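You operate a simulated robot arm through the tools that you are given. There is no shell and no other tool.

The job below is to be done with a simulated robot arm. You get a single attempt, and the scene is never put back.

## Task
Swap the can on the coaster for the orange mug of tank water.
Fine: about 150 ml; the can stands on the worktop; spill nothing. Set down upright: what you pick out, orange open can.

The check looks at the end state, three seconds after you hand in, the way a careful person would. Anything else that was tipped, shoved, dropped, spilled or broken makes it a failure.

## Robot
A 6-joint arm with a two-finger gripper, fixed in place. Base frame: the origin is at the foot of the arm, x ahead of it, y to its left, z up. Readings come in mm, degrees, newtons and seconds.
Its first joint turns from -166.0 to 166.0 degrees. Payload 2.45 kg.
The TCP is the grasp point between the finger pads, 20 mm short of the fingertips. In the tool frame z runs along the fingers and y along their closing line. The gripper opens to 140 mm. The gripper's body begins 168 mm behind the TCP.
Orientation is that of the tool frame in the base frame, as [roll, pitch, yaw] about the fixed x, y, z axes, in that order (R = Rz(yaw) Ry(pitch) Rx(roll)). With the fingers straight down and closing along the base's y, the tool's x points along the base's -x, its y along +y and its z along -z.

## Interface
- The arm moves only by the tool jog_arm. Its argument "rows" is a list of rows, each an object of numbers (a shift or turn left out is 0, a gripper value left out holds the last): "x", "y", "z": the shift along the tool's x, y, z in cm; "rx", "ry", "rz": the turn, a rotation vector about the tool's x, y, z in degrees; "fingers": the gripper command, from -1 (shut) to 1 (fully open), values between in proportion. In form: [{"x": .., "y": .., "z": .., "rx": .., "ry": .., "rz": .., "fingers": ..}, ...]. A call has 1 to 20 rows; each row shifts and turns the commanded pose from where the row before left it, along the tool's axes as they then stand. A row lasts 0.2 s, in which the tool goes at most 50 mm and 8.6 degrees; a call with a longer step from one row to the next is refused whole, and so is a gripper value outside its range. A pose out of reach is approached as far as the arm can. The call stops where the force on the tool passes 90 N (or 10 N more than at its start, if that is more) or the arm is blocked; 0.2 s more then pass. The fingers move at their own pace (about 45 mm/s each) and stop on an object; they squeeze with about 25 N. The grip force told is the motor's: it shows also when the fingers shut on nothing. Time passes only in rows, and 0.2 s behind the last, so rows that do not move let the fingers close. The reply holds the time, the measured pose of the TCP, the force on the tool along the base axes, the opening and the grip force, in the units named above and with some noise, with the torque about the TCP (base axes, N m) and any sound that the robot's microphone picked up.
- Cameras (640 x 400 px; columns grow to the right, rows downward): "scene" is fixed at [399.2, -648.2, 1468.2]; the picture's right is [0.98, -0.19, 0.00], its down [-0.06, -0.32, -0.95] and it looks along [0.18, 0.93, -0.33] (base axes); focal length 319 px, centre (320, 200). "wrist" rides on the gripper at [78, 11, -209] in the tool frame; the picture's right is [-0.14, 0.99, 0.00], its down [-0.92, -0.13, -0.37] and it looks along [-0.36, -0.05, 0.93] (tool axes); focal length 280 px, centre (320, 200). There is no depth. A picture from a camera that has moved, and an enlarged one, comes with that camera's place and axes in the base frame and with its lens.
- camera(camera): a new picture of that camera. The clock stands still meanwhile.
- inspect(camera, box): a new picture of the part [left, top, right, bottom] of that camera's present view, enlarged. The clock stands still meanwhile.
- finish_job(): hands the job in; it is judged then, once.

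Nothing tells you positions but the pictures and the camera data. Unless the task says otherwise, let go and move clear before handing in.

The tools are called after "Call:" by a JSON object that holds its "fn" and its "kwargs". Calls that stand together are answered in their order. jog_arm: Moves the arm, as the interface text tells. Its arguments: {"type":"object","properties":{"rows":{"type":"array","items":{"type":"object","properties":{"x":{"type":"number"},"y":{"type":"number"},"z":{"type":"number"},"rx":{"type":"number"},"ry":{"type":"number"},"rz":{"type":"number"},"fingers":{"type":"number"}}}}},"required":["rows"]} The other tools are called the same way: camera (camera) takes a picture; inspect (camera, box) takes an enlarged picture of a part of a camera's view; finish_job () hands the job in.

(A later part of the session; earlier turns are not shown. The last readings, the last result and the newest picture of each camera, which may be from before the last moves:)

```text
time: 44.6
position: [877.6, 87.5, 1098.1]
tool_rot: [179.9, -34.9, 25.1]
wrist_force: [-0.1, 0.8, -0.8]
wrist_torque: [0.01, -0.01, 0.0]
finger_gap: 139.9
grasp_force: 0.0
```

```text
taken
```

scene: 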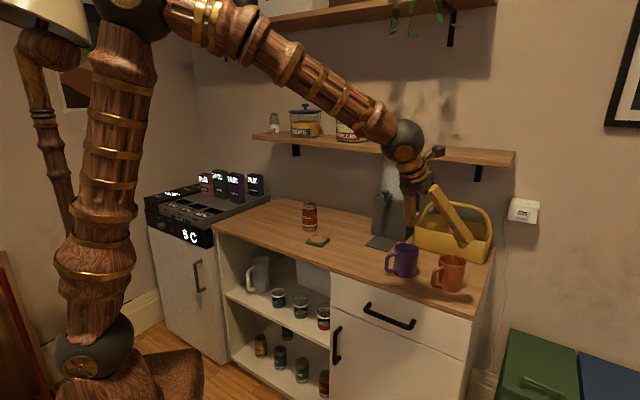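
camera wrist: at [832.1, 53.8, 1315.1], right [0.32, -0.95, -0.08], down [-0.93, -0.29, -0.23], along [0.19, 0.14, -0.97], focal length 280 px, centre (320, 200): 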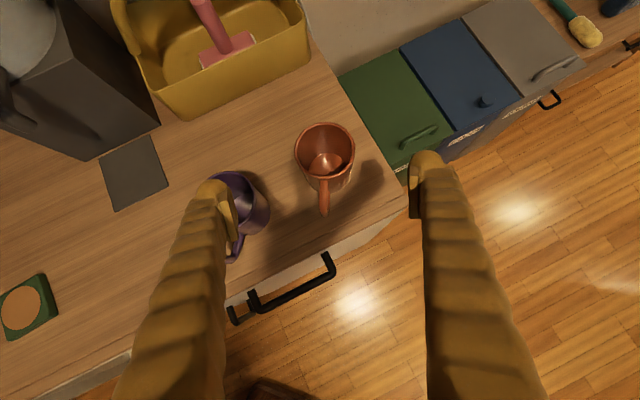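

Call:
{"fn": "inspect", "kwargs": {"camera": "wrist", "box": [250, 100, 410, 230]}}

Call:
{"fn": "inspect", "kwargs": {"camera": "wrist", "box": [180, 140, 300, 280]}}

Call:
{"fn": "inspect", "kwargs": {"camera": "wrist", "box": [0, 60, 200, 220]}}

```text
3.08 times, centred on (330, 165) of wrist
camera zoom: at [832.1, 53.8, 1315.1], right [0.32, -0.95, -0.08], down [-0.93, -0.29, -0.23], along [0.19, 0.14, -0.97], focal length 863 px, centre (289, 308)
```

zoom: 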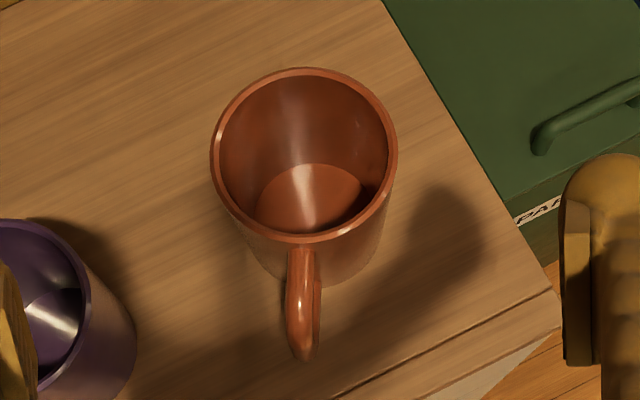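

```text
2.86 times, centred on (240, 210) of wrist
camera zoom: at [832.1, 53.8, 1315.1], right [0.32, -0.95, -0.08], down [-0.93, -0.29, -0.23], along [0.19, 0.14, -0.97], focal length 801 px, centre (549, 171)
```

zoom: 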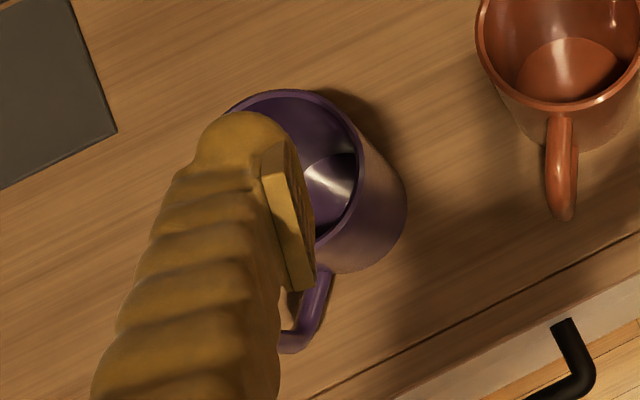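

```text
2.50 times, centred on (100, 140) of wrist
camera zoom: at [832.1, 53.8, 1315.1], right [0.32, -0.95, -0.08], down [-0.93, -0.29, -0.23], along [0.19, 0.14, -0.97], focal length 701 px, centre (870, 350)
```

zoom: 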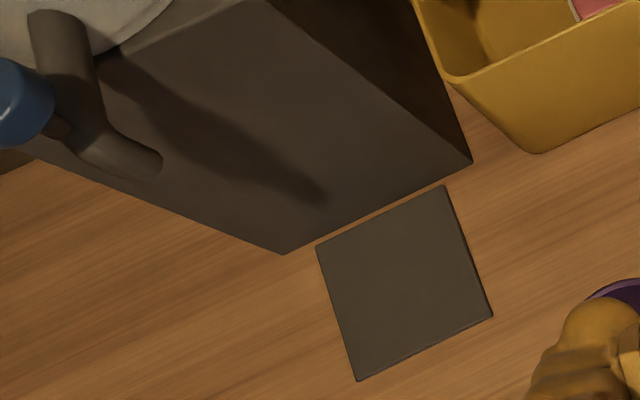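

The orange mug is empty, centred near (967, 122), with its handle pointing back between the fingers. I'll narrow the fingers a little and move in partway.

Call:
{"fn": "jog_arm", "kwargs": {"rows": [{"x": -0.673, "y": 0.23, "z": 2.563, "fingers": 0.7}, {"x": -0.673, "y": 0.23, "z": 2.563}, {"x": -0.673, "y": 0.23, "z": 2.563}, {"z": 2}, {"z": 2}, {"z": 2}, {}, {}]}}

Call:
{"fn": "camera", "kwargs": {"camera": "wrist"}}

Call:
{"fn": "inspect", "kwargs": {"camera": "scene", "box": [370, 170, 510, 310]}}

```text
time: 46.4
position: [937.8, 104.0, 975.6]
tool_rot: [-179.9, -34.9, 25.0]
wrist_force: [0.6, -0.6, 1.1]
wrist_torque: [0.03, 0.01, 0.02]
finger_gap: 119.2
grasp_force: 0.0
```

```text
taken
camera wrist: at [891.9, 72.3, 1193.1], right [0.32, -0.95, -0.08], down [-0.93, -0.29, -0.23], along [0.19, 0.14, -0.97], focal length 280 px, centre (320, 200)
```

wrist: 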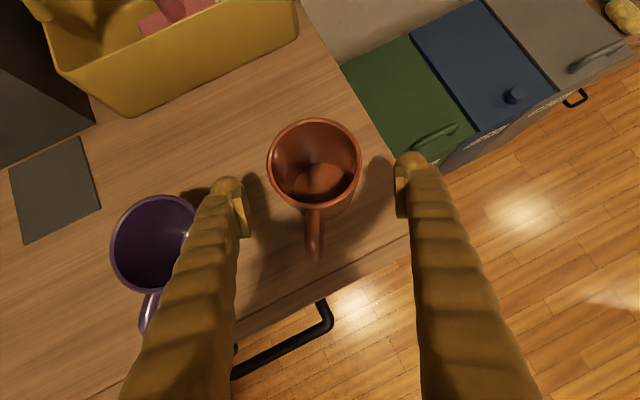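

```text
2.86 times, centred on (440, 240) of scene
camera zoom: at [399.2, -648.2, 1468.2], right [0.98, -0.19, 0.0], down [-0.06, -0.32, -0.95], along [0.18, 0.93, -0.33], focal length 911 px, centre (-23, 86)
```

zoom: 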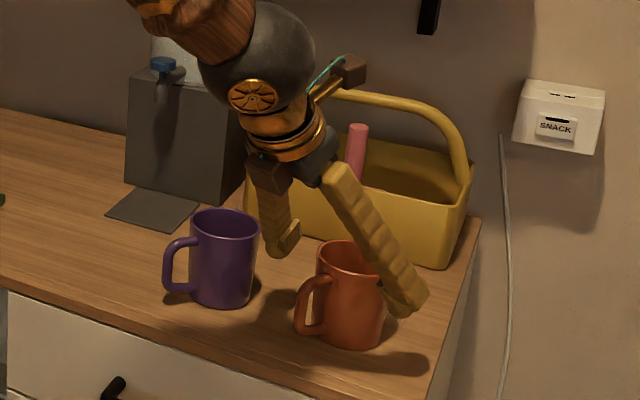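

Call:
{"fn": "jog_arm", "kwargs": {"rows": [{"x": -0.04, "y": -0.14, "z": 2.02}, {"x": -0.04, "y": -0.14, "z": 2.02}, {"x": -0.04, "y": -0.14, "z": 2.02}, {}, {"fingers": 0.35}, {"fingers": 0.35}, {}]}}

Call:
{"fn": "camera", "kwargs": {"camera": "wrist"}}

Call:
{"fn": "inspect", "kwargs": {"camera": "scene", "box": [400, 220, 500, 310]}}

```text
time: 48.0
position: [965.5, 125.0, 924.2]
tool_rot: [179.9, -34.8, 25.0]
wrist_force: [-0.4, 1.3, -0.3]
wrist_torque: [-0.02, -0.03, 0.03]
finger_gap: 94.5
grasp_force: 0.1
```

```text
taken
camera wrist: at [919.5, 90.9, 1140.8], right [0.32, -0.95, -0.08], down [-0.93, -0.29, -0.23], along [0.19, 0.14, -0.97], focal length 280 px, centre (320, 200)
```

wrist: 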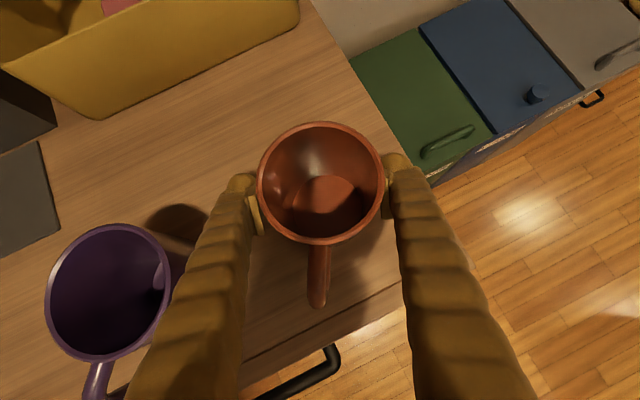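

```text
4.44 times, centred on (450, 265) of scene
camera zoom: at [399.2, -648.2, 1468.2], right [0.98, -0.19, 0.0], down [-0.06, -0.32, -0.95], along [0.18, 0.93, -0.33], focal length 1417 px, centre (-258, -89)
```

zoom: 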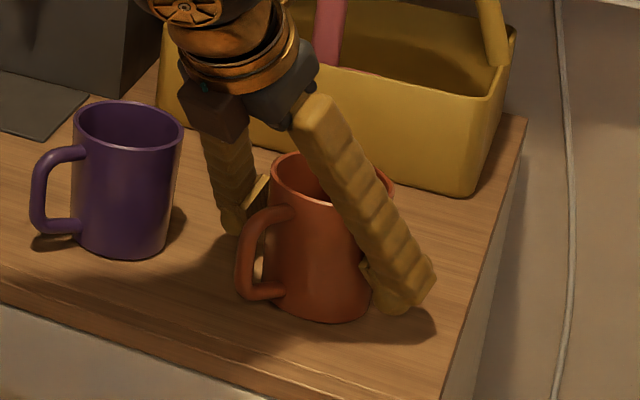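

The mug is between the fingers and the handle is clear. I'll close and lift.

Call:
{"fn": "jog_arm", "kwargs": {"rows": [{"y": 0.2}, {"fingers": 0.2}, {"fingers": 0.1}, {"fingers": 0}, {"fingers": -1}, {}, {}]}}

Call:
{"fn": "camera", "kwargs": {"camera": "wrist"}}

```text
time: 49.6
position: [966.4, 122.3, 924.5]
tool_rot: [-179.9, -35.0, 24.9]
wrist_force: [0.2, -1.0, 0.8]
wrist_torque: [-0.16, -0.11, -0.01]
finger_gap: 81.1
grasp_force: 25.1
```

```text
taken
camera wrist: at [920.9, 89.2, 1141.5], right [0.32, -0.95, -0.08], down [-0.93, -0.29, -0.23], along [0.19, 0.14, -0.97], focal length 280 px, centre (320, 200)
```

wrist: 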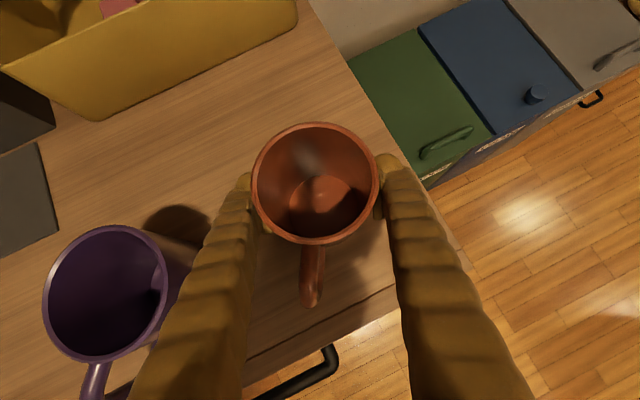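

Call:
{"fn": "jog_arm", "kwargs": {"rows": [{"x": 0.286, "z": -0.41}, {"x": 0.858, "z": -1.23}, {"x": 0.858, "z": -1.23}, {"x": 0.858, "z": -1.23}, {"x": 0.858, "z": -1.23}, {"x": 0.858, "z": -1.23}, {"x": 0.858, "z": -1.23}, {"x": 0.858, "z": -1.23}, {"x": 0.572, "z": -0.82}, {}, {}, {}]}}

Call:
{"fn": "camera", "kwargs": {"camera": "scene"}}

Call:
{"fn": "camera", "kwargs": {"camera": "wrist"}}

```text
time: 52.2
position: [965.3, 123.7, 1046.0]
tool_rot: [-179.9, -34.9, 25.0]
wrist_force: [0.2, -0.4, -3.1]
wrist_torque: [0.05, -0.04, 0.01]
finger_gap: 81.0
grasp_force: 25.0
```

```text
taken
```

scene: 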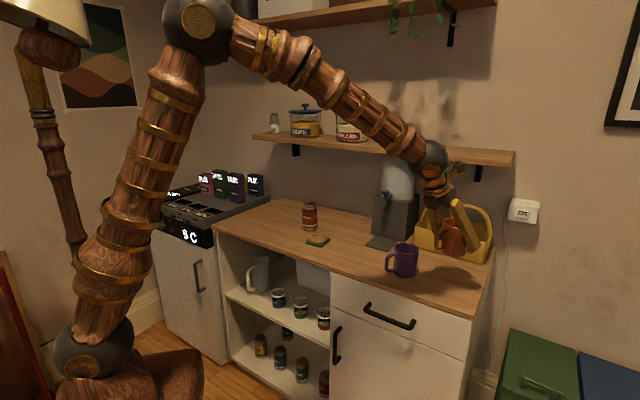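

```text
taken
camera wrist: at [919.6, 90.3, 1262.8], right [0.32, -0.95, -0.08], down [-0.93, -0.29, -0.23], along [0.19, 0.14, -0.97], focal length 280 px, centre (320, 200)
```

wrist: 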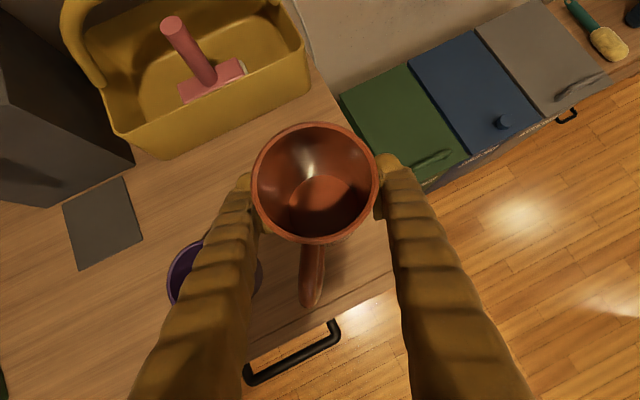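

The mug weighs about 3.1 N empty, so I can check the fill by weight. I'll turn to yaw 50° and carry the mug, still high, to a staging point in front of the tap.

Call:
{"fn": "jog_arm", "kwargs": {"rows": [{"rx": 3.59, "rz": -5.12}, {"rx": 3.59, "rz": -5.12}, {"rx": 3.59, "rz": -5.12}, {"rx": 3.59, "rz": -5.12}, {"x": 0.38, "y": -2.353, "z": -0.04}, {"x": 0.38, "y": -2.353, "z": -0.04}, {"x": 0.38, "y": -2.353, "z": -0.04}, {"x": 0.38, "y": -2.353, "z": -0.04}, {"x": 0.38, "y": -2.353, "z": -0.04}, {"x": 0.38, "y": -2.353, "z": -0.04}, {"x": 0.38, "y": -2.353, "z": -0.04}, {"x": 0.38, "y": -2.353, "z": -0.04}, {"x": 0.38, "y": -2.353, "z": -0.04}, {"x": 0.38, "y": -2.353, "z": -0.04}, {"x": 0.38, "y": -2.353, "z": -0.04}, {"x": 0.38, "y": -2.353, "z": -0.04}, {}, {}, {}]}}

Call:
{"fn": "camera", "kwargs": {"camera": "wrist"}}

Call:
{"fn": "camera", "kwargs": {"camera": "scene"}}

```text
time: 56.2
position: [773.5, 328.8, 1076.0]
tool_rot: [-179.9, -35.0, 50.0]
wrist_force: [-0.3, -0.2, -3.4]
wrist_torque: [0.02, -0.01, 0.0]
finger_gap: 80.6
grasp_force: 24.8
```

```text
taken
camera wrist: at [746.1, 280.4, 1292.7], right [0.69, -0.72, -0.08], down [-0.72, -0.66, -0.23], along [0.11, 0.21, -0.97], focal length 280 px, centre (320, 200)
```

wrist: 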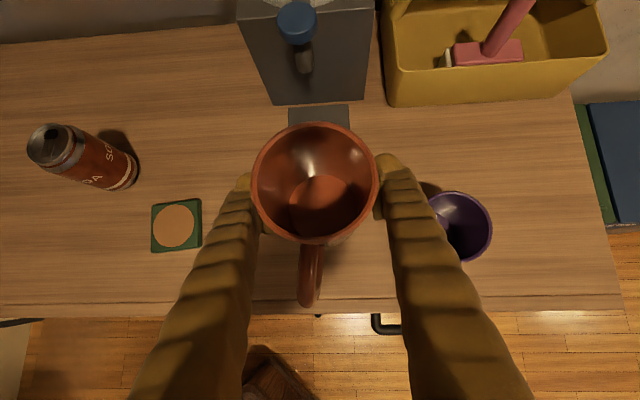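

```text
taken
```

scene: 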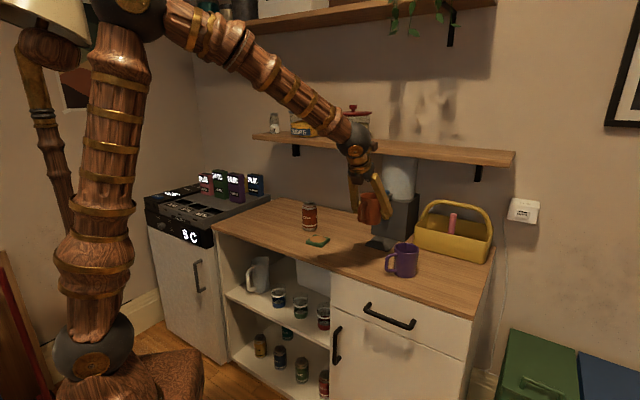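

Call:
{"fn": "inspect", "kwargs": {"camera": "wrist", "box": [230, 0, 390, 130]}}

```text
3.08 times, centred on (310, 65) of wrist
camera zoom: at [746.1, 280.4, 1292.7], right [0.69, -0.72, -0.08], down [-0.72, -0.66, -0.23], along [0.11, 0.21, -0.97], focal length 863 px, centre (351, 615)
```

zoom: 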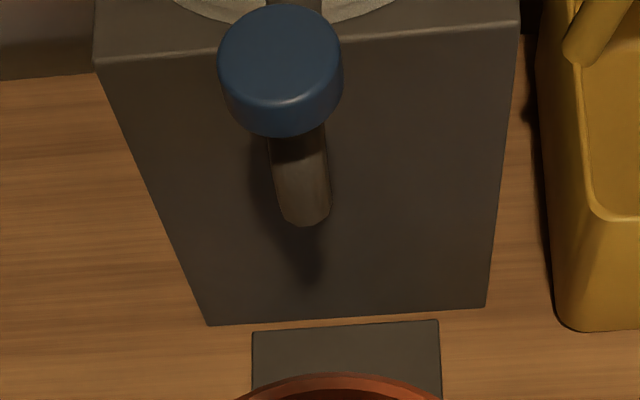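

The spout is centred near (867, 445). I'll lower the mug in front of the tray, then check before sliding it under the spout.

Call:
{"fn": "jog_arm", "kwargs": {"rows": [{"x": -1.225, "z": 1.747}, {"x": -1.225, "z": 1.747}, {"x": -1.225, "z": 1.747}, {"x": -1.225, "z": 1.747}, {"x": -1.225, "z": 1.747}, {"x": -1.225, "z": 1.747}, {}, {}]}}

Call:
{"fn": "camera", "kwargs": {"camera": "wrist"}}

Call:
{"fn": "inspect", "kwargs": {"camera": "scene", "box": [310, 120, 470, 280]}}

```text
time: 58.0
position: [771.4, 331.6, 948.5]
tool_rot: [-179.8, -34.9, 50.0]
wrist_force: [-0.2, 0.5, -2.8]
wrist_torque: [0.02, -0.01, 0.0]
finger_gap: 80.7
grasp_force: 24.6
```

```text
taken
camera wrist: at [744.7, 281.5, 1164.4], right [0.69, -0.72, -0.08], down [-0.72, -0.66, -0.23], along [0.11, 0.21, -0.97], focal length 280 px, centre (320, 200)
```

wrist: 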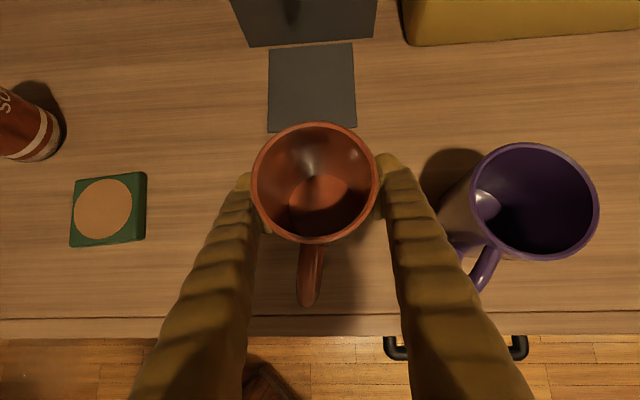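

```text
2.50 times, centred on (390, 200) of scene
camera zoom: at [399.2, -648.2, 1468.2], right [0.98, -0.19, 0.0], down [-0.06, -0.32, -0.95], along [0.18, 0.93, -0.33], focal length 797 px, centre (145, 200)
```

zoom: 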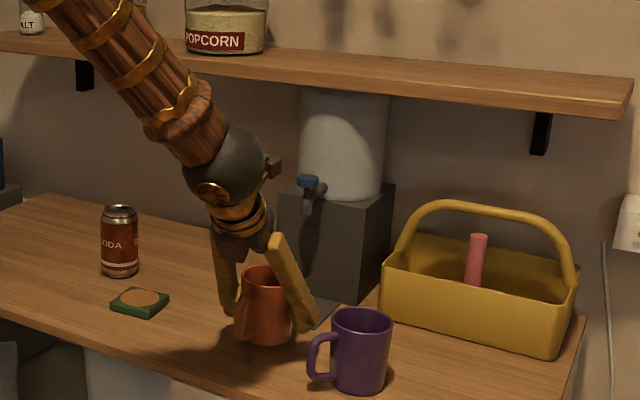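

Call:
{"fn": "jog_arm", "kwargs": {"rows": [{"x": 1.753, "y": -0.043, "z": 1.229}, {"x": 1.753, "y": -0.043, "z": 1.229}, {"x": 1.753, "y": -0.043, "z": 1.229}, {"x": 1.753, "y": -0.043, "z": 1.229}, {}, {}]}}

Call:
{"fn": "camera", "kwargs": {"camera": "wrist"}}

Call:
{"fn": "inspect", "kwargs": {"camera": "scene", "box": [330, 140, 450, 260]}}

```text
time: 59.4
position: [825.6, 397.4, 948.6]
tool_rot: [-179.9, -35.0, 50.0]
wrist_force: [-0.3, 0.5, -3.2]
wrist_torque: [0.01, -0.01, 0.01]
finger_gap: 80.6
grasp_force: 25.3
```

```text
taken
camera wrist: at [797.0, 348.3, 1165.2], right [0.69, -0.72, -0.08], down [-0.72, -0.66, -0.23], along [0.11, 0.21, -0.97], focal length 280 px, centre (320, 200)
```

wrist: 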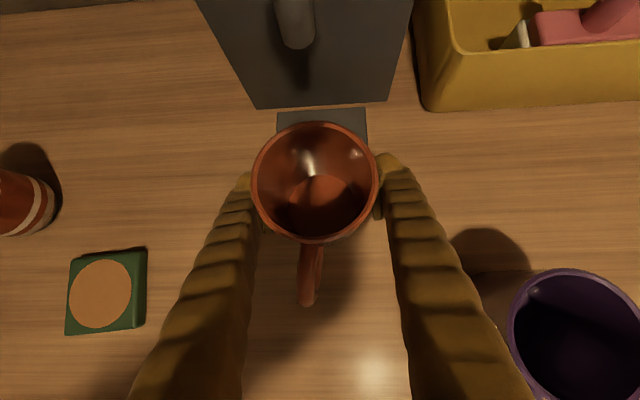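

```text
3.33 times, centred on (390, 200) of scene
camera zoom: at [399.2, -648.2, 1468.2], right [0.98, -0.19, 0.0], down [-0.06, -0.32, -0.95], along [0.18, 0.93, -0.33], focal length 1063 px, centre (87, 200)
```

zoom: 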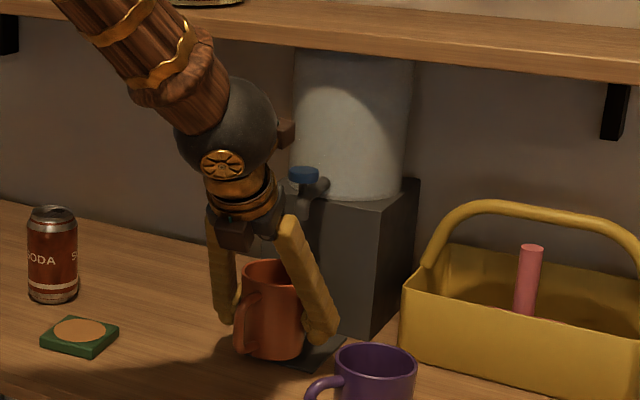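

Call:
{"fn": "jog_arm", "kwargs": {"rows": [{"x": 1.77, "y": 0.03, "z": 1.24}, {"x": 1.77, "y": 0.03, "z": 1.24}, {"x": 1.77, "y": 0.03, "z": 1.24}, {}, {}]}}

Call:
{"fn": "camera", "kwargs": {"camera": "wrist"}}

Call:
{"fn": "inspect", "kwargs": {"camera": "scene", "box": [340, 150, 440, 260]}}

```text
time: 60.6
position: [868.6, 447.6, 948.1]
tool_rot: [-179.9, -35.0, 49.9]
wrist_force: [-0.3, 0.3, -3.3]
wrist_torque: [0.02, 0.01, 0.0]
finger_gap: 80.4
grasp_force: 25.0
```

```text
taken
camera wrist: at [841.8, 397.6, 1164.1], right [0.69, -0.72, -0.08], down [-0.72, -0.66, -0.23], along [0.11, 0.21, -0.97], focal length 280 px, centre (320, 200)
```

wrist: 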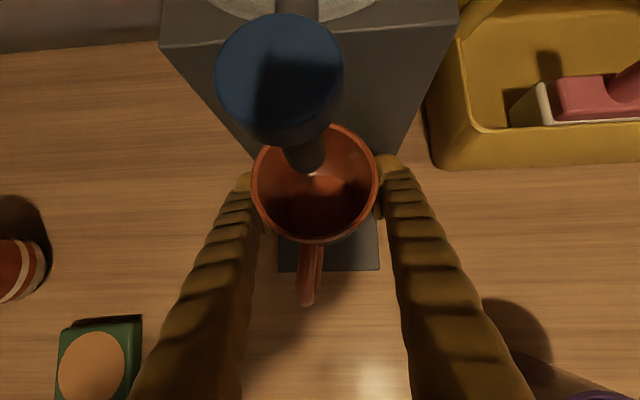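

```text
3.64 times, centred on (390, 205) of scene
camera zoom: at [399.2, -648.2, 1468.2], right [0.98, -0.19, 0.0], down [-0.06, -0.32, -0.95], along [0.18, 0.93, -0.33], focal length 1160 px, centre (66, 182)
```

zoom: 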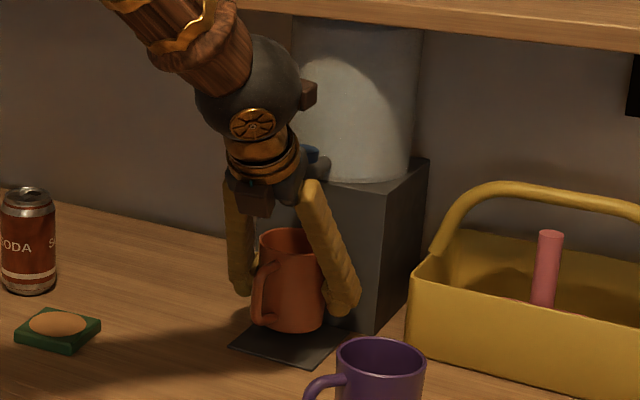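

The nozzle is over the mug opening. I'll lower onto the tray in small steps.

Call:
{"fn": "jog_arm", "kwargs": {"rows": [{"x": -0.33, "z": -0.23}, {"x": -0.574, "z": 0.819}, {"x": -0.402, "z": 0.573}, {}, {}]}}

Call:
{"fn": "jog_arm", "kwargs": {"rows": [{"x": -0.086, "z": 0.123}, {}]}}

Call:
{"fn": "jog_arm", "kwargs": {"rows": [{"x": -0.086, "z": 0.123}, {}]}}

```text
time: 61.8
position: [867.6, 443.1, 930.6]
tool_rot: [-179.8, -35.1, 50.0]
wrist_force: [-0.1, -0.5, -3.0]
wrist_torque: [0.01, -0.03, -0.03]
finger_gap: 80.3
grasp_force: 25.1
```

```text
time: 62.4
position: [866.6, 443.3, 930.1]
tool_rot: [-179.9, -35.0, 50.0]
wrist_force: [-1.0, 0.4, 0.1]
wrist_torque: [-0.03, -0.05, 0.0]
finger_gap: 80.2
grasp_force: 24.8
```

```text
time: 63.0
position: [866.9, 442.3, 928.9]
tool_rot: [180.0, -35.0, 50.1]
wrist_force: [-3.6, 2.6, 14.9]
wrist_torque: [-0.22, -0.25, 0.01]
finger_gap: 80.5
grasp_force: 25.4
```

Contact is confirmed. I'll ease off, open the fingers, and retreat back along the tool axis.

Call:
{"fn": "jog_arm", "kwargs": {"rows": [{"x": 0.05, "z": -0.07}, {"fingers": 0.18}, {"fingers": 0.25}, {"fingers": 0.35}, {"fingers": 0.4}, {}, {}]}}

Call:
{"fn": "camera", "kwargs": {"camera": "wrist"}}

```text
time: 64.6
position: [867.1, 440.7, 928.7]
tool_rot: [-180.0, -35.0, 50.0]
wrist_force: [0.1, 0.1, -0.2]
wrist_torque: [-0.02, -0.01, 0.0]
finger_gap: 97.8
grasp_force: 0.0
```

```text
taken
camera wrist: at [839.3, 392.7, 1145.2], right [0.69, -0.72, -0.08], down [-0.72, -0.66, -0.23], along [0.11, 0.21, -0.97], focal length 280 px, centre (320, 200)
```

wrist: 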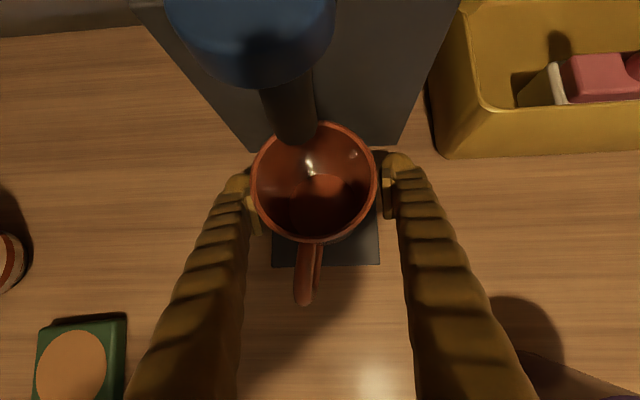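

The spout is within a few mm of the mug's centre. I'll retreat now.

Call:
{"fn": "jog_arm", "kwargs": {"rows": [{"z": -1}, {"z": -2}, {"z": -2}, {"z": -2}, {"z": -2}, {"z": -2}, {"z": -2}, {"z": -2}, {"z": -2}, {}, {}]}}

Call:
{"fn": "camera", "kwargs": {"camera": "wrist"}}

Call:
{"fn": "inspect", "kwargs": {"camera": "scene", "box": [340, 150, 440, 260]}}

```text
time: 67.0
position: [802.8, 366.4, 1066.8]
tool_rot: [-179.9, -35.0, 50.0]
wrist_force: [1.2, -0.3, 0.8]
wrist_torque: [-0.01, -0.02, 0.0]
finger_gap: 97.8
grasp_force: 0.0
```

```text
taken
camera wrist: at [775.5, 317.5, 1284.1], right [0.69, -0.72, -0.08], down [-0.72, -0.66, -0.23], along [0.11, 0.21, -0.97], focal length 280 px, centre (320, 200)
```

wrist: 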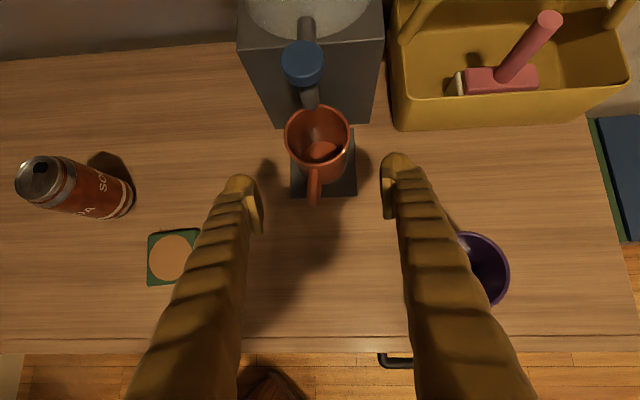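

```text
3.64 times, centred on (390, 205) of scene
camera zoom: at [399.2, -648.2, 1468.2], right [0.98, -0.19, 0.0], down [-0.06, -0.32, -0.95], along [0.18, 0.93, -0.33], focal length 1160 px, centre (66, 182)
```

zoom: 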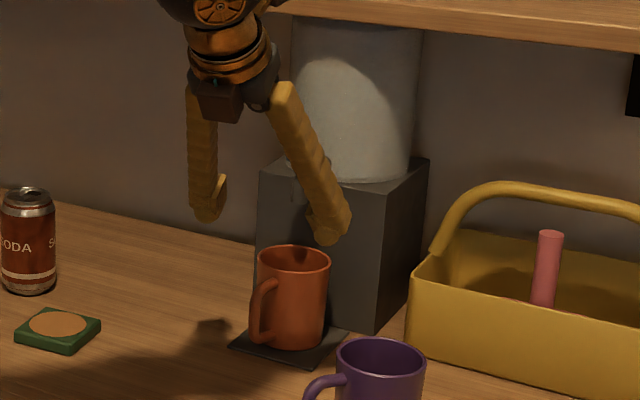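

The mug sits under the spout. Next I'll open the fingers wide and bring the right finger above the blue knob, so I can press it while watching the mug between the fingers.

Call:
{"fn": "jog_arm", "kwargs": {"rows": [{"x": 1.41, "z": -2.0, "fingers": 1}, {"x": 1.41, "z": -2.0}, {"x": 1.41, "z": -2.0}, {"x": 1.41, "z": -2.0}, {"x": 1.67, "y": -1.554, "z": 1.17}, {"x": 1.67, "y": -1.554, "z": 1.17}, {"x": 1.67, "y": -1.554, "z": 1.17}, {"x": 1.67, "y": -1.554, "z": 1.17}, {"x": 1.67, "y": -1.554, "z": 1.17}, {}, {}]}}

Call:
{"fn": "camera", "kwargs": {"camera": "wrist"}}

Call:
{"fn": "inspect", "kwargs": {"camera": "scene", "box": [340, 130, 440, 260]}}

```text
time: 69.4
position: [813.0, 495.8, 1165.1]
tool_rot: [-179.8, -35.0, 50.0]
wrist_force: [0.1, 1.0, -1.0]
wrist_torque: [0.02, 0.0, 0.03]
finger_gap: 140.0
grasp_force: 0.1
```

```text
taken
camera wrist: at [785.8, 446.3, 1381.1], right [0.69, -0.72, -0.08], down [-0.72, -0.66, -0.23], along [0.11, 0.21, -0.97], focal length 280 px, centre (320, 200)
```

wrist: 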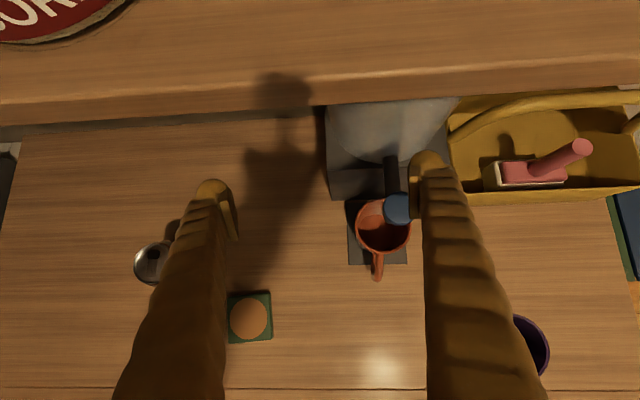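

```text
3.08 times, centred on (390, 195) of scene
camera zoom: at [399.2, -648.2, 1468.2], right [0.98, -0.19, 0.0], down [-0.06, -0.32, -0.95], along [0.18, 0.93, -0.33], focal length 981 px, centre (105, 215)
```

zoom: 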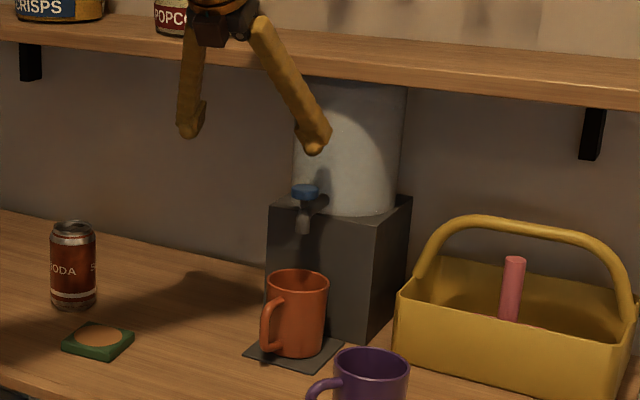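

The right finger is above the knob and the mug is visible. I'll descend in small steps until I touch the knob.

Call:
{"fn": "jog_arm", "kwargs": {"rows": [{"x": -0.25, "y": -0.1, "z": -0.17}, {"x": -0.574, "z": 0.819}, {"x": -0.574, "z": 0.819}, {"x": -0.574, "z": 0.819}, {}, {}]}}

Call:
{"fn": "inspect", "kwargs": {"camera": "scene", "box": [360, 150, 430, 220]}}

Call:
{"fn": "camera", "kwargs": {"camera": "wrist"}}

```text
time: 70.8
position: [808.0, 494.1, 1133.2]
tool_rot: [-180.0, -34.9, 50.0]
wrist_force: [0.0, -0.7, 0.4]
wrist_torque: [-0.02, 0.03, 0.02]
finger_gap: 140.0
grasp_force: 0.0
```

```text
5.71 times, centred on (395, 185) of scene
camera zoom: at [399.2, -648.2, 1468.2], right [0.98, -0.19, 0.0], down [-0.06, -0.32, -0.95], along [0.18, 0.93, -0.33], focal length 1822 px, centre (-109, 286)
```

zoom: 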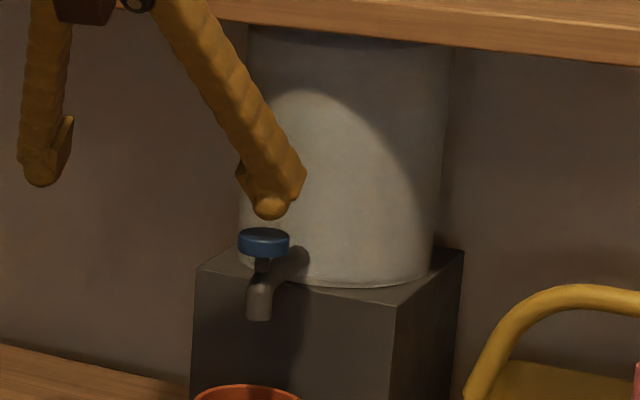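

```text
taken
camera wrist: at [781.5, 444.0, 1351.3], right [0.69, -0.72, -0.08], down [-0.72, -0.66, -0.23], along [0.11, 0.21, -0.97], focal length 280 px, centre (320, 200)
```

wrist: 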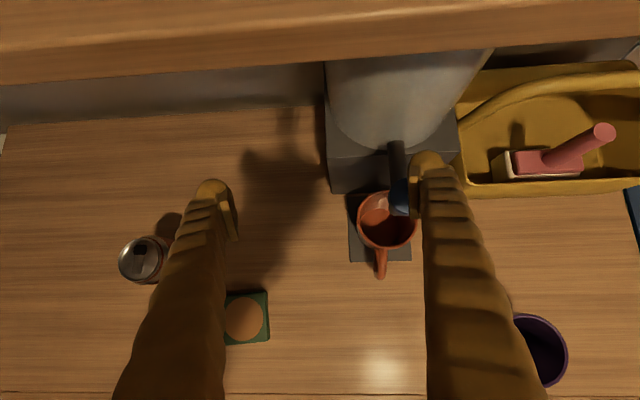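

Call:
{"fn": "jog_arm", "kwargs": {"rows": [{"y": -0.4}, {"x": -0.23, "z": 0.328}, {}]}}

Call:
{"fn": "jog_arm", "kwargs": {"rows": [{"x": -0.115, "z": 0.164}, {}]}}

Call:
{"fn": "jog_arm", "kwargs": {"rows": [{"x": -0.115, "z": 0.164}, {}]}}

Call:
{"fn": "jog_arm", "kwargs": {"rows": [{"x": -0.115, "z": 0.164}, {}]}}

```text
time: 71.6
position: [804.8, 496.6, 1128.7]
tool_rot: [-179.8, -35.0, 50.0]
wrist_force: [0.3, -0.2, 0.4]
wrist_torque: [0.04, 0.0, -0.03]
finger_gap: 139.9
grasp_force: 0.0
```

```text
time: 72.2
position: [805.1, 496.3, 1127.3]
tool_rot: [-179.9, -35.1, 50.1]
wrist_force: [-0.5, 0.2, -0.4]
wrist_torque: [0.03, -0.01, 0.0]
finger_gap: 140.2
grasp_force: 0.0
```

```text
time: 72.8
position: [804.6, 497.0, 1126.7]
tool_rot: [-179.9, -35.0, 50.0]
wrist_force: [-0.3, 1.7, 0.0]
wrist_torque: [-0.01, 0.07, 0.02]
finger_gap: 140.0
grasp_force: 0.2
```

```text
time: 73.4
position: [805.0, 494.5, 1125.2]
tool_rot: [-179.9, -35.0, 50.0]
wrist_force: [0.2, 0.0, 0.2]
wrist_torque: [0.02, 0.0, 0.03]
finger_gap: 140.1
grasp_force: 0.0
```

Call:
{"fn": "inspect", "kwargs": {"camera": "scene", "box": [370, 170, 420, 220]}}

Call:
{"fn": "jog_arm", "kwargs": {"rows": [{"x": -0.115, "z": 0.164}, {}]}}

Call:
{"fn": "jog_arm", "kwargs": {"rows": [{"x": -0.115, "z": 0.164}, {}]}}

Call:
{"fn": "jog_arm", "kwargs": {"rows": [{"x": -0.115, "z": 0.164}, {}]}}

```text
8.00 times, centred on (395, 195) of scene
camera zoom: at [399.2, -648.2, 1468.2], right [0.98, -0.19, 0.0], down [-0.06, -0.32, -0.95], along [0.18, 0.93, -0.33], focal length 2551 px, centre (-280, 240)
```

zoom: 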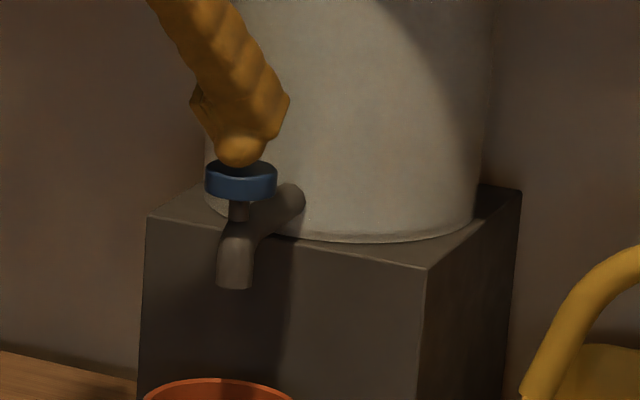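

```text
time: 74.0
position: [803.2, 496.1, 1122.5]
tool_rot: [-179.9, -34.9, 50.1]
wrist_force: [-1.0, 0.1, 0.1]
wrist_torque: [-0.01, 0.02, 0.01]
finger_gap: 139.9
grasp_force: 0.1
```

```text
time: 74.6
position: [803.3, 496.0, 1121.5]
tool_rot: [-179.9, -35.0, 50.1]
wrist_force: [-0.4, 0.8, 0.1]
wrist_torque: [-0.02, 0.04, 0.02]
finger_gap: 140.2
grasp_force: 0.1
```

```text
time: 75.2
position: [804.5, 495.1, 1119.0]
tool_rot: [-179.9, -35.0, 50.0]
wrist_force: [0.2, -0.1, 0.8]
wrist_torque: [-0.02, -0.04, 0.0]
finger_gap: 140.2
grasp_force: 0.1
```

The finger is almost touching the knob, which is centred under it. I'll keep going in small steps.

Call:
{"fn": "jog_arm", "kwargs": {"rows": [{"x": -0.115, "z": 0.164}, {}]}}

Call:
{"fn": "inspect", "kwargs": {"camera": "scene", "box": [370, 170, 420, 220]}}

```text
time: 75.8
position: [804.3, 495.9, 1116.6]
tool_rot: [-179.9, -35.0, 49.9]
wrist_force: [1.0, -0.4, 1.0]
wrist_torque: [-0.11, -0.07, 0.03]
finger_gap: 140.1
grasp_force: 0.1
```

```text
8.00 times, centred on (395, 195) of scene
camera zoom: at [399.2, -648.2, 1468.2], right [0.98, -0.19, 0.0], down [-0.06, -0.32, -0.95], along [0.18, 0.93, -0.33], focal length 2551 px, centre (-280, 240)
```

zoom: 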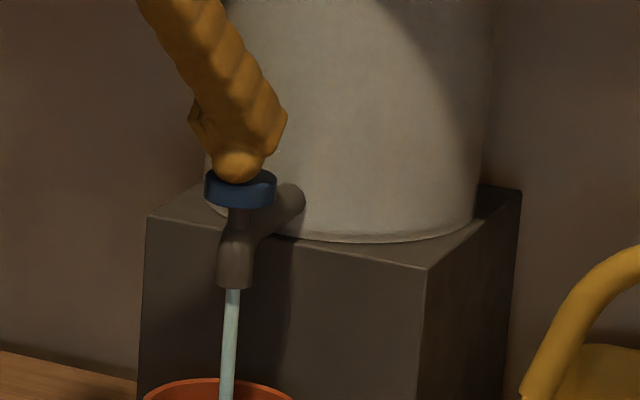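

Pressing the knob starts the water, and the stream falls into the mug. I'll check the level now.

Call:
{"fn": "inspect", "kwargs": {"camera": "wrist", "box": [320, 150, 480, 290]}}

Call:
{"fn": "inspect", "kwargs": {"camera": "scene", "box": [350, 190, 440, 260]}}

```text
2.86 times, centred on (400, 220) of wrist
camera zoom: at [776.9, 446.2, 1333.9], right [0.69, -0.72, -0.08], down [-0.72, -0.66, -0.23], along [0.11, 0.21, -0.97], focal length 801 px, centre (91, 143)
```

zoom: 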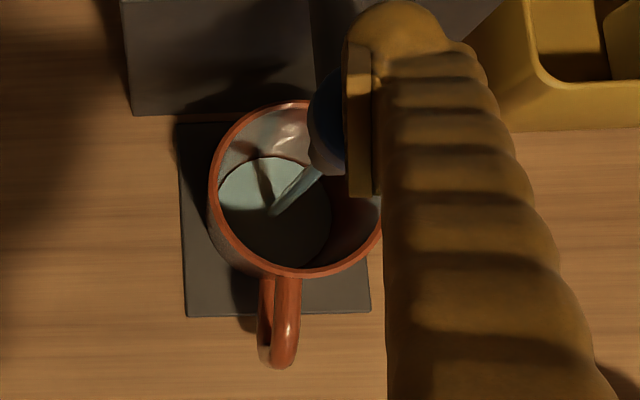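

```text
5.71 times, centred on (395, 225) of scene
camera zoom: at [399.2, -648.2, 1468.2], right [0.98, -0.19, 0.0], down [-0.06, -0.32, -0.95], along [0.18, 0.93, -0.33], focal length 1822 px, centre (-109, 57)
```

zoom: 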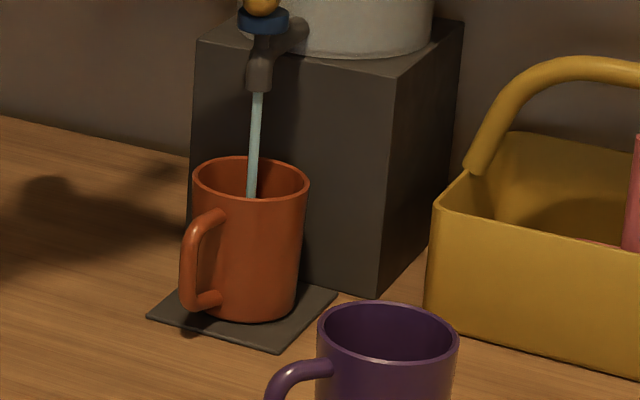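

Flow is steady and the level is still near the bottom. I'll hold briefly and look again to get the fill rate.

Call:
{"fn": "jog_arm", "kwargs": {"rows": [{}]}}

Call:
{"fn": "inspect", "kwargs": {"camera": "wrist", "box": [350, 170, 430, 250]}}

```text
time: 76.2
position: [805.7, 495.9, 1116.8]
tool_rot: [-179.9, -35.0, 50.0]
wrist_force: [-0.6, 0.8, 0.8]
wrist_torque: [-0.11, -0.07, -0.01]
finger_gap: 140.0
grasp_force: 0.0
```

```text
5.00 times, centred on (390, 210) of wrist
camera zoom: at [776.9, 446.2, 1333.9], right [0.69, -0.72, -0.08], down [-0.72, -0.66, -0.23], along [0.11, 0.21, -0.97], focal length 1402 px, centre (-30, 150)
```

zoom: 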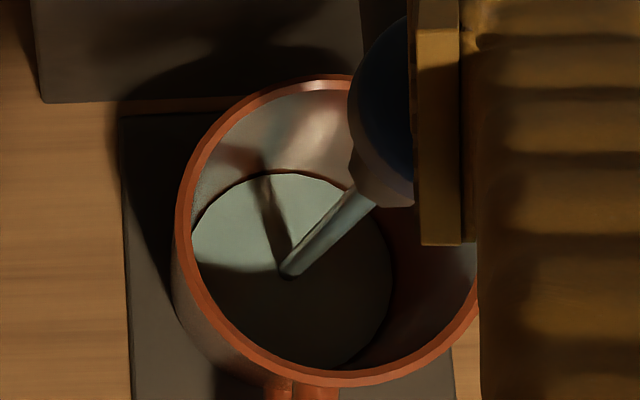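

Call:
{"fn": "jog_arm", "kwargs": {"rows": [{}]}}

Call:
{"fn": "inspect", "kwargs": {"camera": "wrist", "box": [350, 170, 430, 250]}}

```text
time: 76.6
position: [804.5, 496.2, 1117.0]
tool_rot: [-179.9, -34.9, 50.0]
wrist_force: [-1.1, 0.2, 1.0]
wrist_torque: [-0.07, -0.07, 0.0]
finger_gap: 140.0
grasp_force: 0.0
```

```text
5.00 times, centred on (390, 210) of wrist
camera zoom: at [776.9, 446.2, 1333.9], right [0.69, -0.72, -0.08], down [-0.72, -0.66, -0.23], along [0.11, 0.21, -0.97], focal length 1402 px, centre (-30, 150)
```

zoom: 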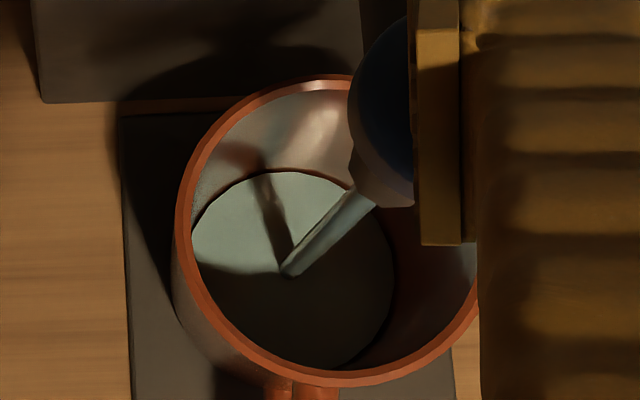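

The level rises at roughly 5 mm/s. I'll hold for 2 s and measure again.

Call:
{"fn": "jog_arm", "kwargs": {"rows": [{}, {}, {}, {}, {}, {}, {}, {}, {}]}}

Call:
{"fn": "inspect", "kwargs": {"camera": "wrist", "box": [350, 170, 430, 250]}}

```text
time: 78.6
position: [803.7, 495.4, 1117.0]
tool_rot: [-179.9, -34.9, 50.0]
wrist_force: [-0.2, 0.8, 1.9]
wrist_torque: [-0.08, -0.09, -0.04]
finger_gap: 139.9
grasp_force: 0.0
```

```text
5.00 times, centred on (390, 210) of wrist
camera zoom: at [776.9, 446.2, 1333.9], right [0.69, -0.72, -0.08], down [-0.72, -0.66, -0.23], along [0.11, 0.21, -0.97], focal length 1402 px, centre (-30, 150)
```

zoom: 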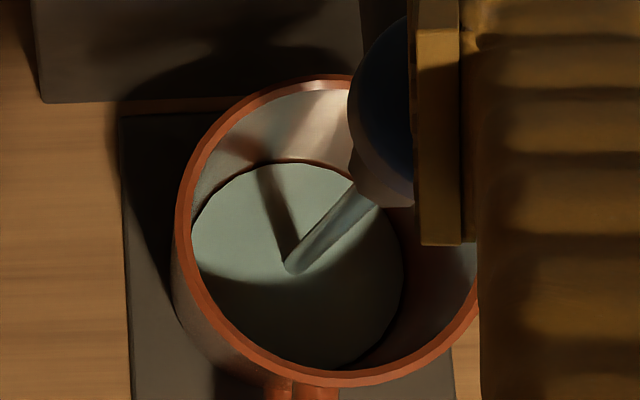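

Call:
{"fn": "jog_arm", "kwargs": {"rows": [{}, {}, {}, {}, {}, {}, {}, {}, {}, {}, {}, {}, {}, {}]}}

Call:
{"fn": "inspect", "kwargs": {"camera": "wrist", "box": [350, 170, 430, 250]}}

Call:
{"fn": "inspect", "kwargs": {"camera": "scene", "box": [350, 170, 440, 260]}}

```text
time: 81.6
position: [803.5, 496.3, 1116.5]
tool_rot: [-179.9, -35.0, 50.0]
wrist_force: [0.5, -0.8, 1.6]
wrist_torque: [-0.08, -0.08, 0.04]
finger_gap: 140.0
grasp_force: 0.1
```

```text
5.00 times, centred on (390, 210) of wrist
camera zoom: at [776.9, 446.2, 1333.9], right [0.69, -0.72, -0.08], down [-0.72, -0.66, -0.23], along [0.11, 0.21, -0.97], focal length 1402 px, centre (-30, 150)
```

zoom: 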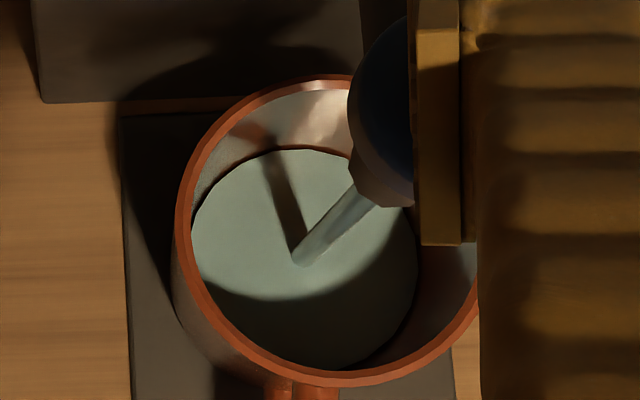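

```text
4.44 times, centred on (395, 215) of scene
camera zoom: at [399.2, -648.2, 1468.2], right [0.98, -0.19, 0.0], down [-0.06, -0.32, -0.95], along [0.18, 0.93, -0.33], focal length 1417 px, centre (-13, 133)
```

zoom: 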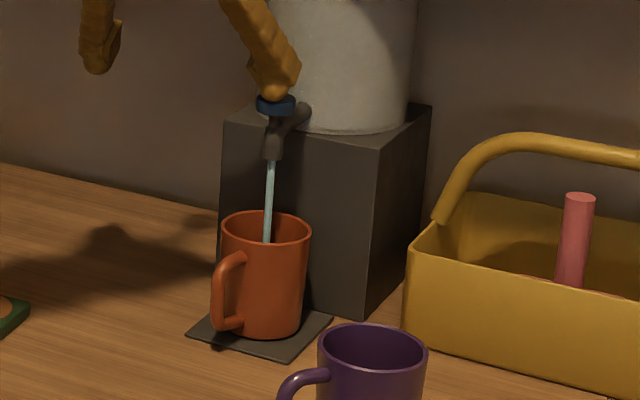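

The level is about 920 mm, roughly 105–109 ml, and the flow is about 16 ml/s. I'll hold about 2.5 s more and then lift off the knob.

Call:
{"fn": "jog_arm", "kwargs": {"rows": [{}, {}, {}, {}, {}, {}, {}, {}, {}, {}, {}, {}, {"x": 0.861, "z": -1.229}, {"x": 1.148, "z": -1.638}, {"x": 1.148, "z": -1.638}, {}]}}

Call:
{"fn": "inspect", "kwargs": {"camera": "wrist", "box": [350, 170, 430, 250]}}

Call:
{"fn": "inspect", "kwargs": {"camera": "scene", "box": [350, 170, 440, 260]}}

```text
time: 85.0
position: [803.5, 493.7, 1174.4]
tool_rot: [-180.0, -35.1, 50.0]
wrist_force: [-0.3, 0.0, -0.5]
wrist_torque: [-0.04, 0.06, 0.03]
finger_gap: 140.0
grasp_force: 0.1
```

```text
5.00 times, centred on (390, 210) of wrist
camera zoom: at [777.1, 445.5, 1390.1], right [0.69, -0.72, -0.08], down [-0.72, -0.66, -0.23], along [0.11, 0.21, -0.97], focal length 1402 px, centre (-30, 150)
```

zoom: 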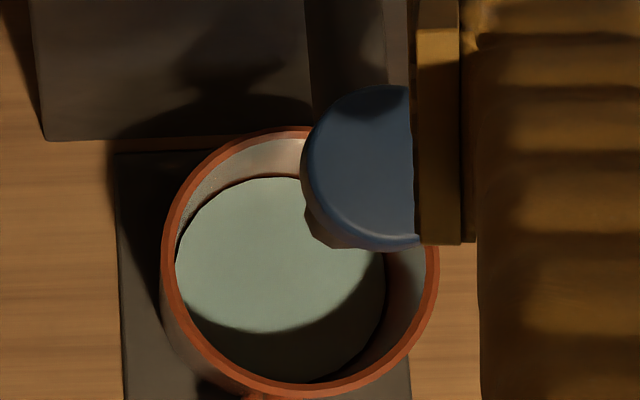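

```text
4.44 times, centred on (395, 215) of scene
camera zoom: at [399.2, -648.2, 1468.2], right [0.98, -0.19, 0.0], down [-0.06, -0.32, -0.95], along [0.18, 0.93, -0.33], focal length 1417 px, centre (-13, 133)
```

zoom: 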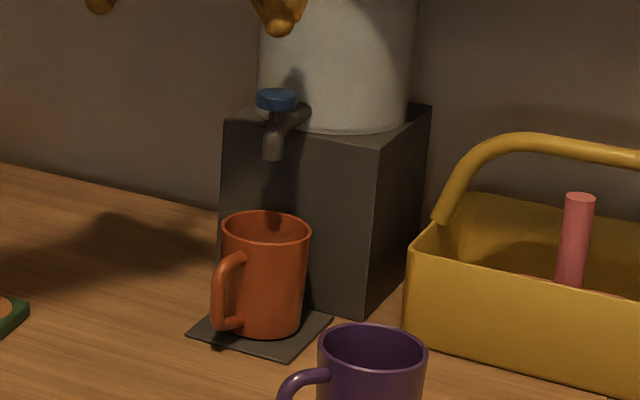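

The flow stopped cleanly and the level looks right. I'll return to the approach point in front of the mug to pick it up and weigh it.

Call:
{"fn": "jog_arm", "kwargs": {"rows": [{"x": -1.6, "y": 1.626, "z": -1.12, "fingers": 0.5}, {"x": -1.6, "y": 1.626, "z": -1.12}, {"x": -1.6, "y": 1.626, "z": -1.12}, {"x": -1.6, "y": 1.626, "z": -1.12}, {"x": -1.6, "y": 1.626, "z": -1.12}, {"x": -1.23, "z": 1.753}, {"x": -1.23, "z": 1.753}, {"x": -1.23, "z": 1.753}, {"x": -1.23, "z": 1.753}, {"x": -1.23, "z": 1.753}, {}, {}]}}

Call:
{"fn": "camera", "kwargs": {"camera": "wrist"}}

Call:
{"fn": "inspect", "kwargs": {"camera": "wrist", "box": [280, 80, 380, 200]}}

```text
time: 87.6
position: [805.5, 366.9, 1067.2]
tool_rot: [-179.9, -35.0, 50.0]
wrist_force: [-0.1, -0.2, 1.0]
wrist_torque: [-0.02, 0.03, -0.01]
finger_gap: 105.2
grasp_force: 0.1
```

```text
taken
camera wrist: at [777.3, 318.4, 1284.1], right [0.69, -0.72, -0.08], down [-0.72, -0.66, -0.23], along [0.11, 0.21, -0.97], focal length 280 px, centre (320, 200)
```

wrist: 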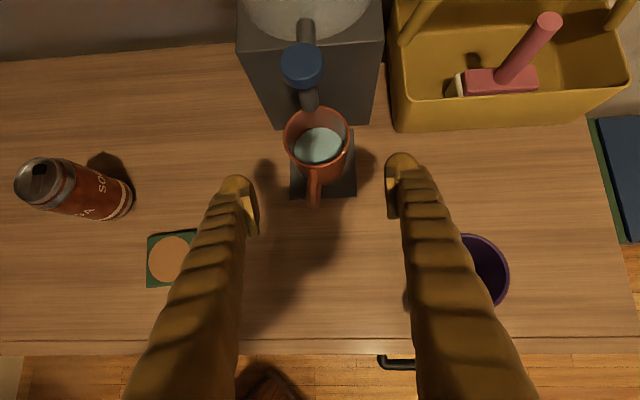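

```text
3.33 times, centred on (330, 140) of wrist
camera zoom: at [777.3, 318.4, 1284.1], right [0.69, -0.72, -0.08], down [-0.72, -0.66, -0.23], along [0.11, 0.21, -0.97], focal length 935 px, centre (287, 400)
```

zoom: 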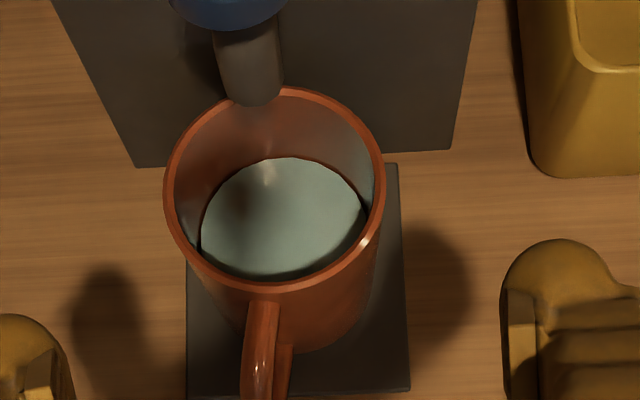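

I'll move in around the mug again.

Call:
{"fn": "jog_arm", "kwargs": {"rows": [{"z": 2.1}, {"z": 2.1}, {"z": 2.1}, {"z": 2.1}, {"z": 2.1}, {"z": 2.1}, {"z": 2.1}, {"z": 2.07}, {}, {}]}}

Call:
{"fn": "camera", "kwargs": {"camera": "wrist"}}

```text
time: 89.8
position: [863.0, 441.8, 925.9]
tool_rot: [-179.9, -34.9, 50.0]
wrist_force: [-0.1, 0.3, 0.4]
wrist_torque: [0.01, 0.0, 0.01]
finger_gap: 104.8
grasp_force: 0.0
```

```text
taken
camera wrist: at [836.4, 394.1, 1143.2], right [0.69, -0.72, -0.08], down [-0.72, -0.66, -0.23], along [0.11, 0.21, -0.97], focal length 280 px, centre (320, 200)
```

wrist: 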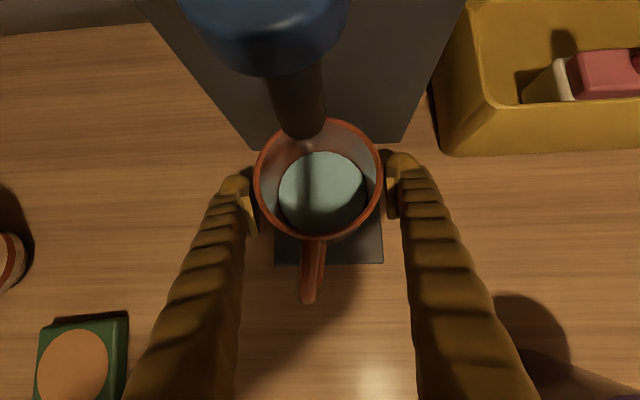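

Call:
{"fn": "jog_arm", "kwargs": {"rows": [{"x": 0.172, "y": 0.25, "z": -0.246}, {"fingers": 0.3}, {"fingers": 0.2}, {"fingers": 0.16}, {"fingers": 0.1}, {"fingers": -0.2}, {"fingers": -1}, {}, {}]}}

Call:
{"fn": "camera", "kwargs": {"camera": "wrist"}}

```text
time: 91.8
position: [867.8, 441.9, 930.6]
tool_rot: [-179.9, -35.0, 50.0]
wrist_force: [1.7, 0.4, 1.1]
wrist_torque: [-0.07, -0.14, 0.06]
finger_gap: 79.9
grasp_force: 25.2
```

```text
taken
camera wrist: at [839.3, 391.9, 1147.4], right [0.69, -0.72, -0.08], down [-0.72, -0.66, -0.23], along [0.11, 0.21, -0.97], focal length 280 px, centre (320, 200)
```

wrist: 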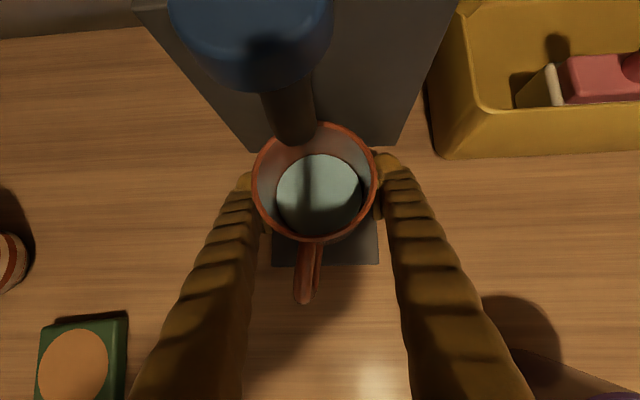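

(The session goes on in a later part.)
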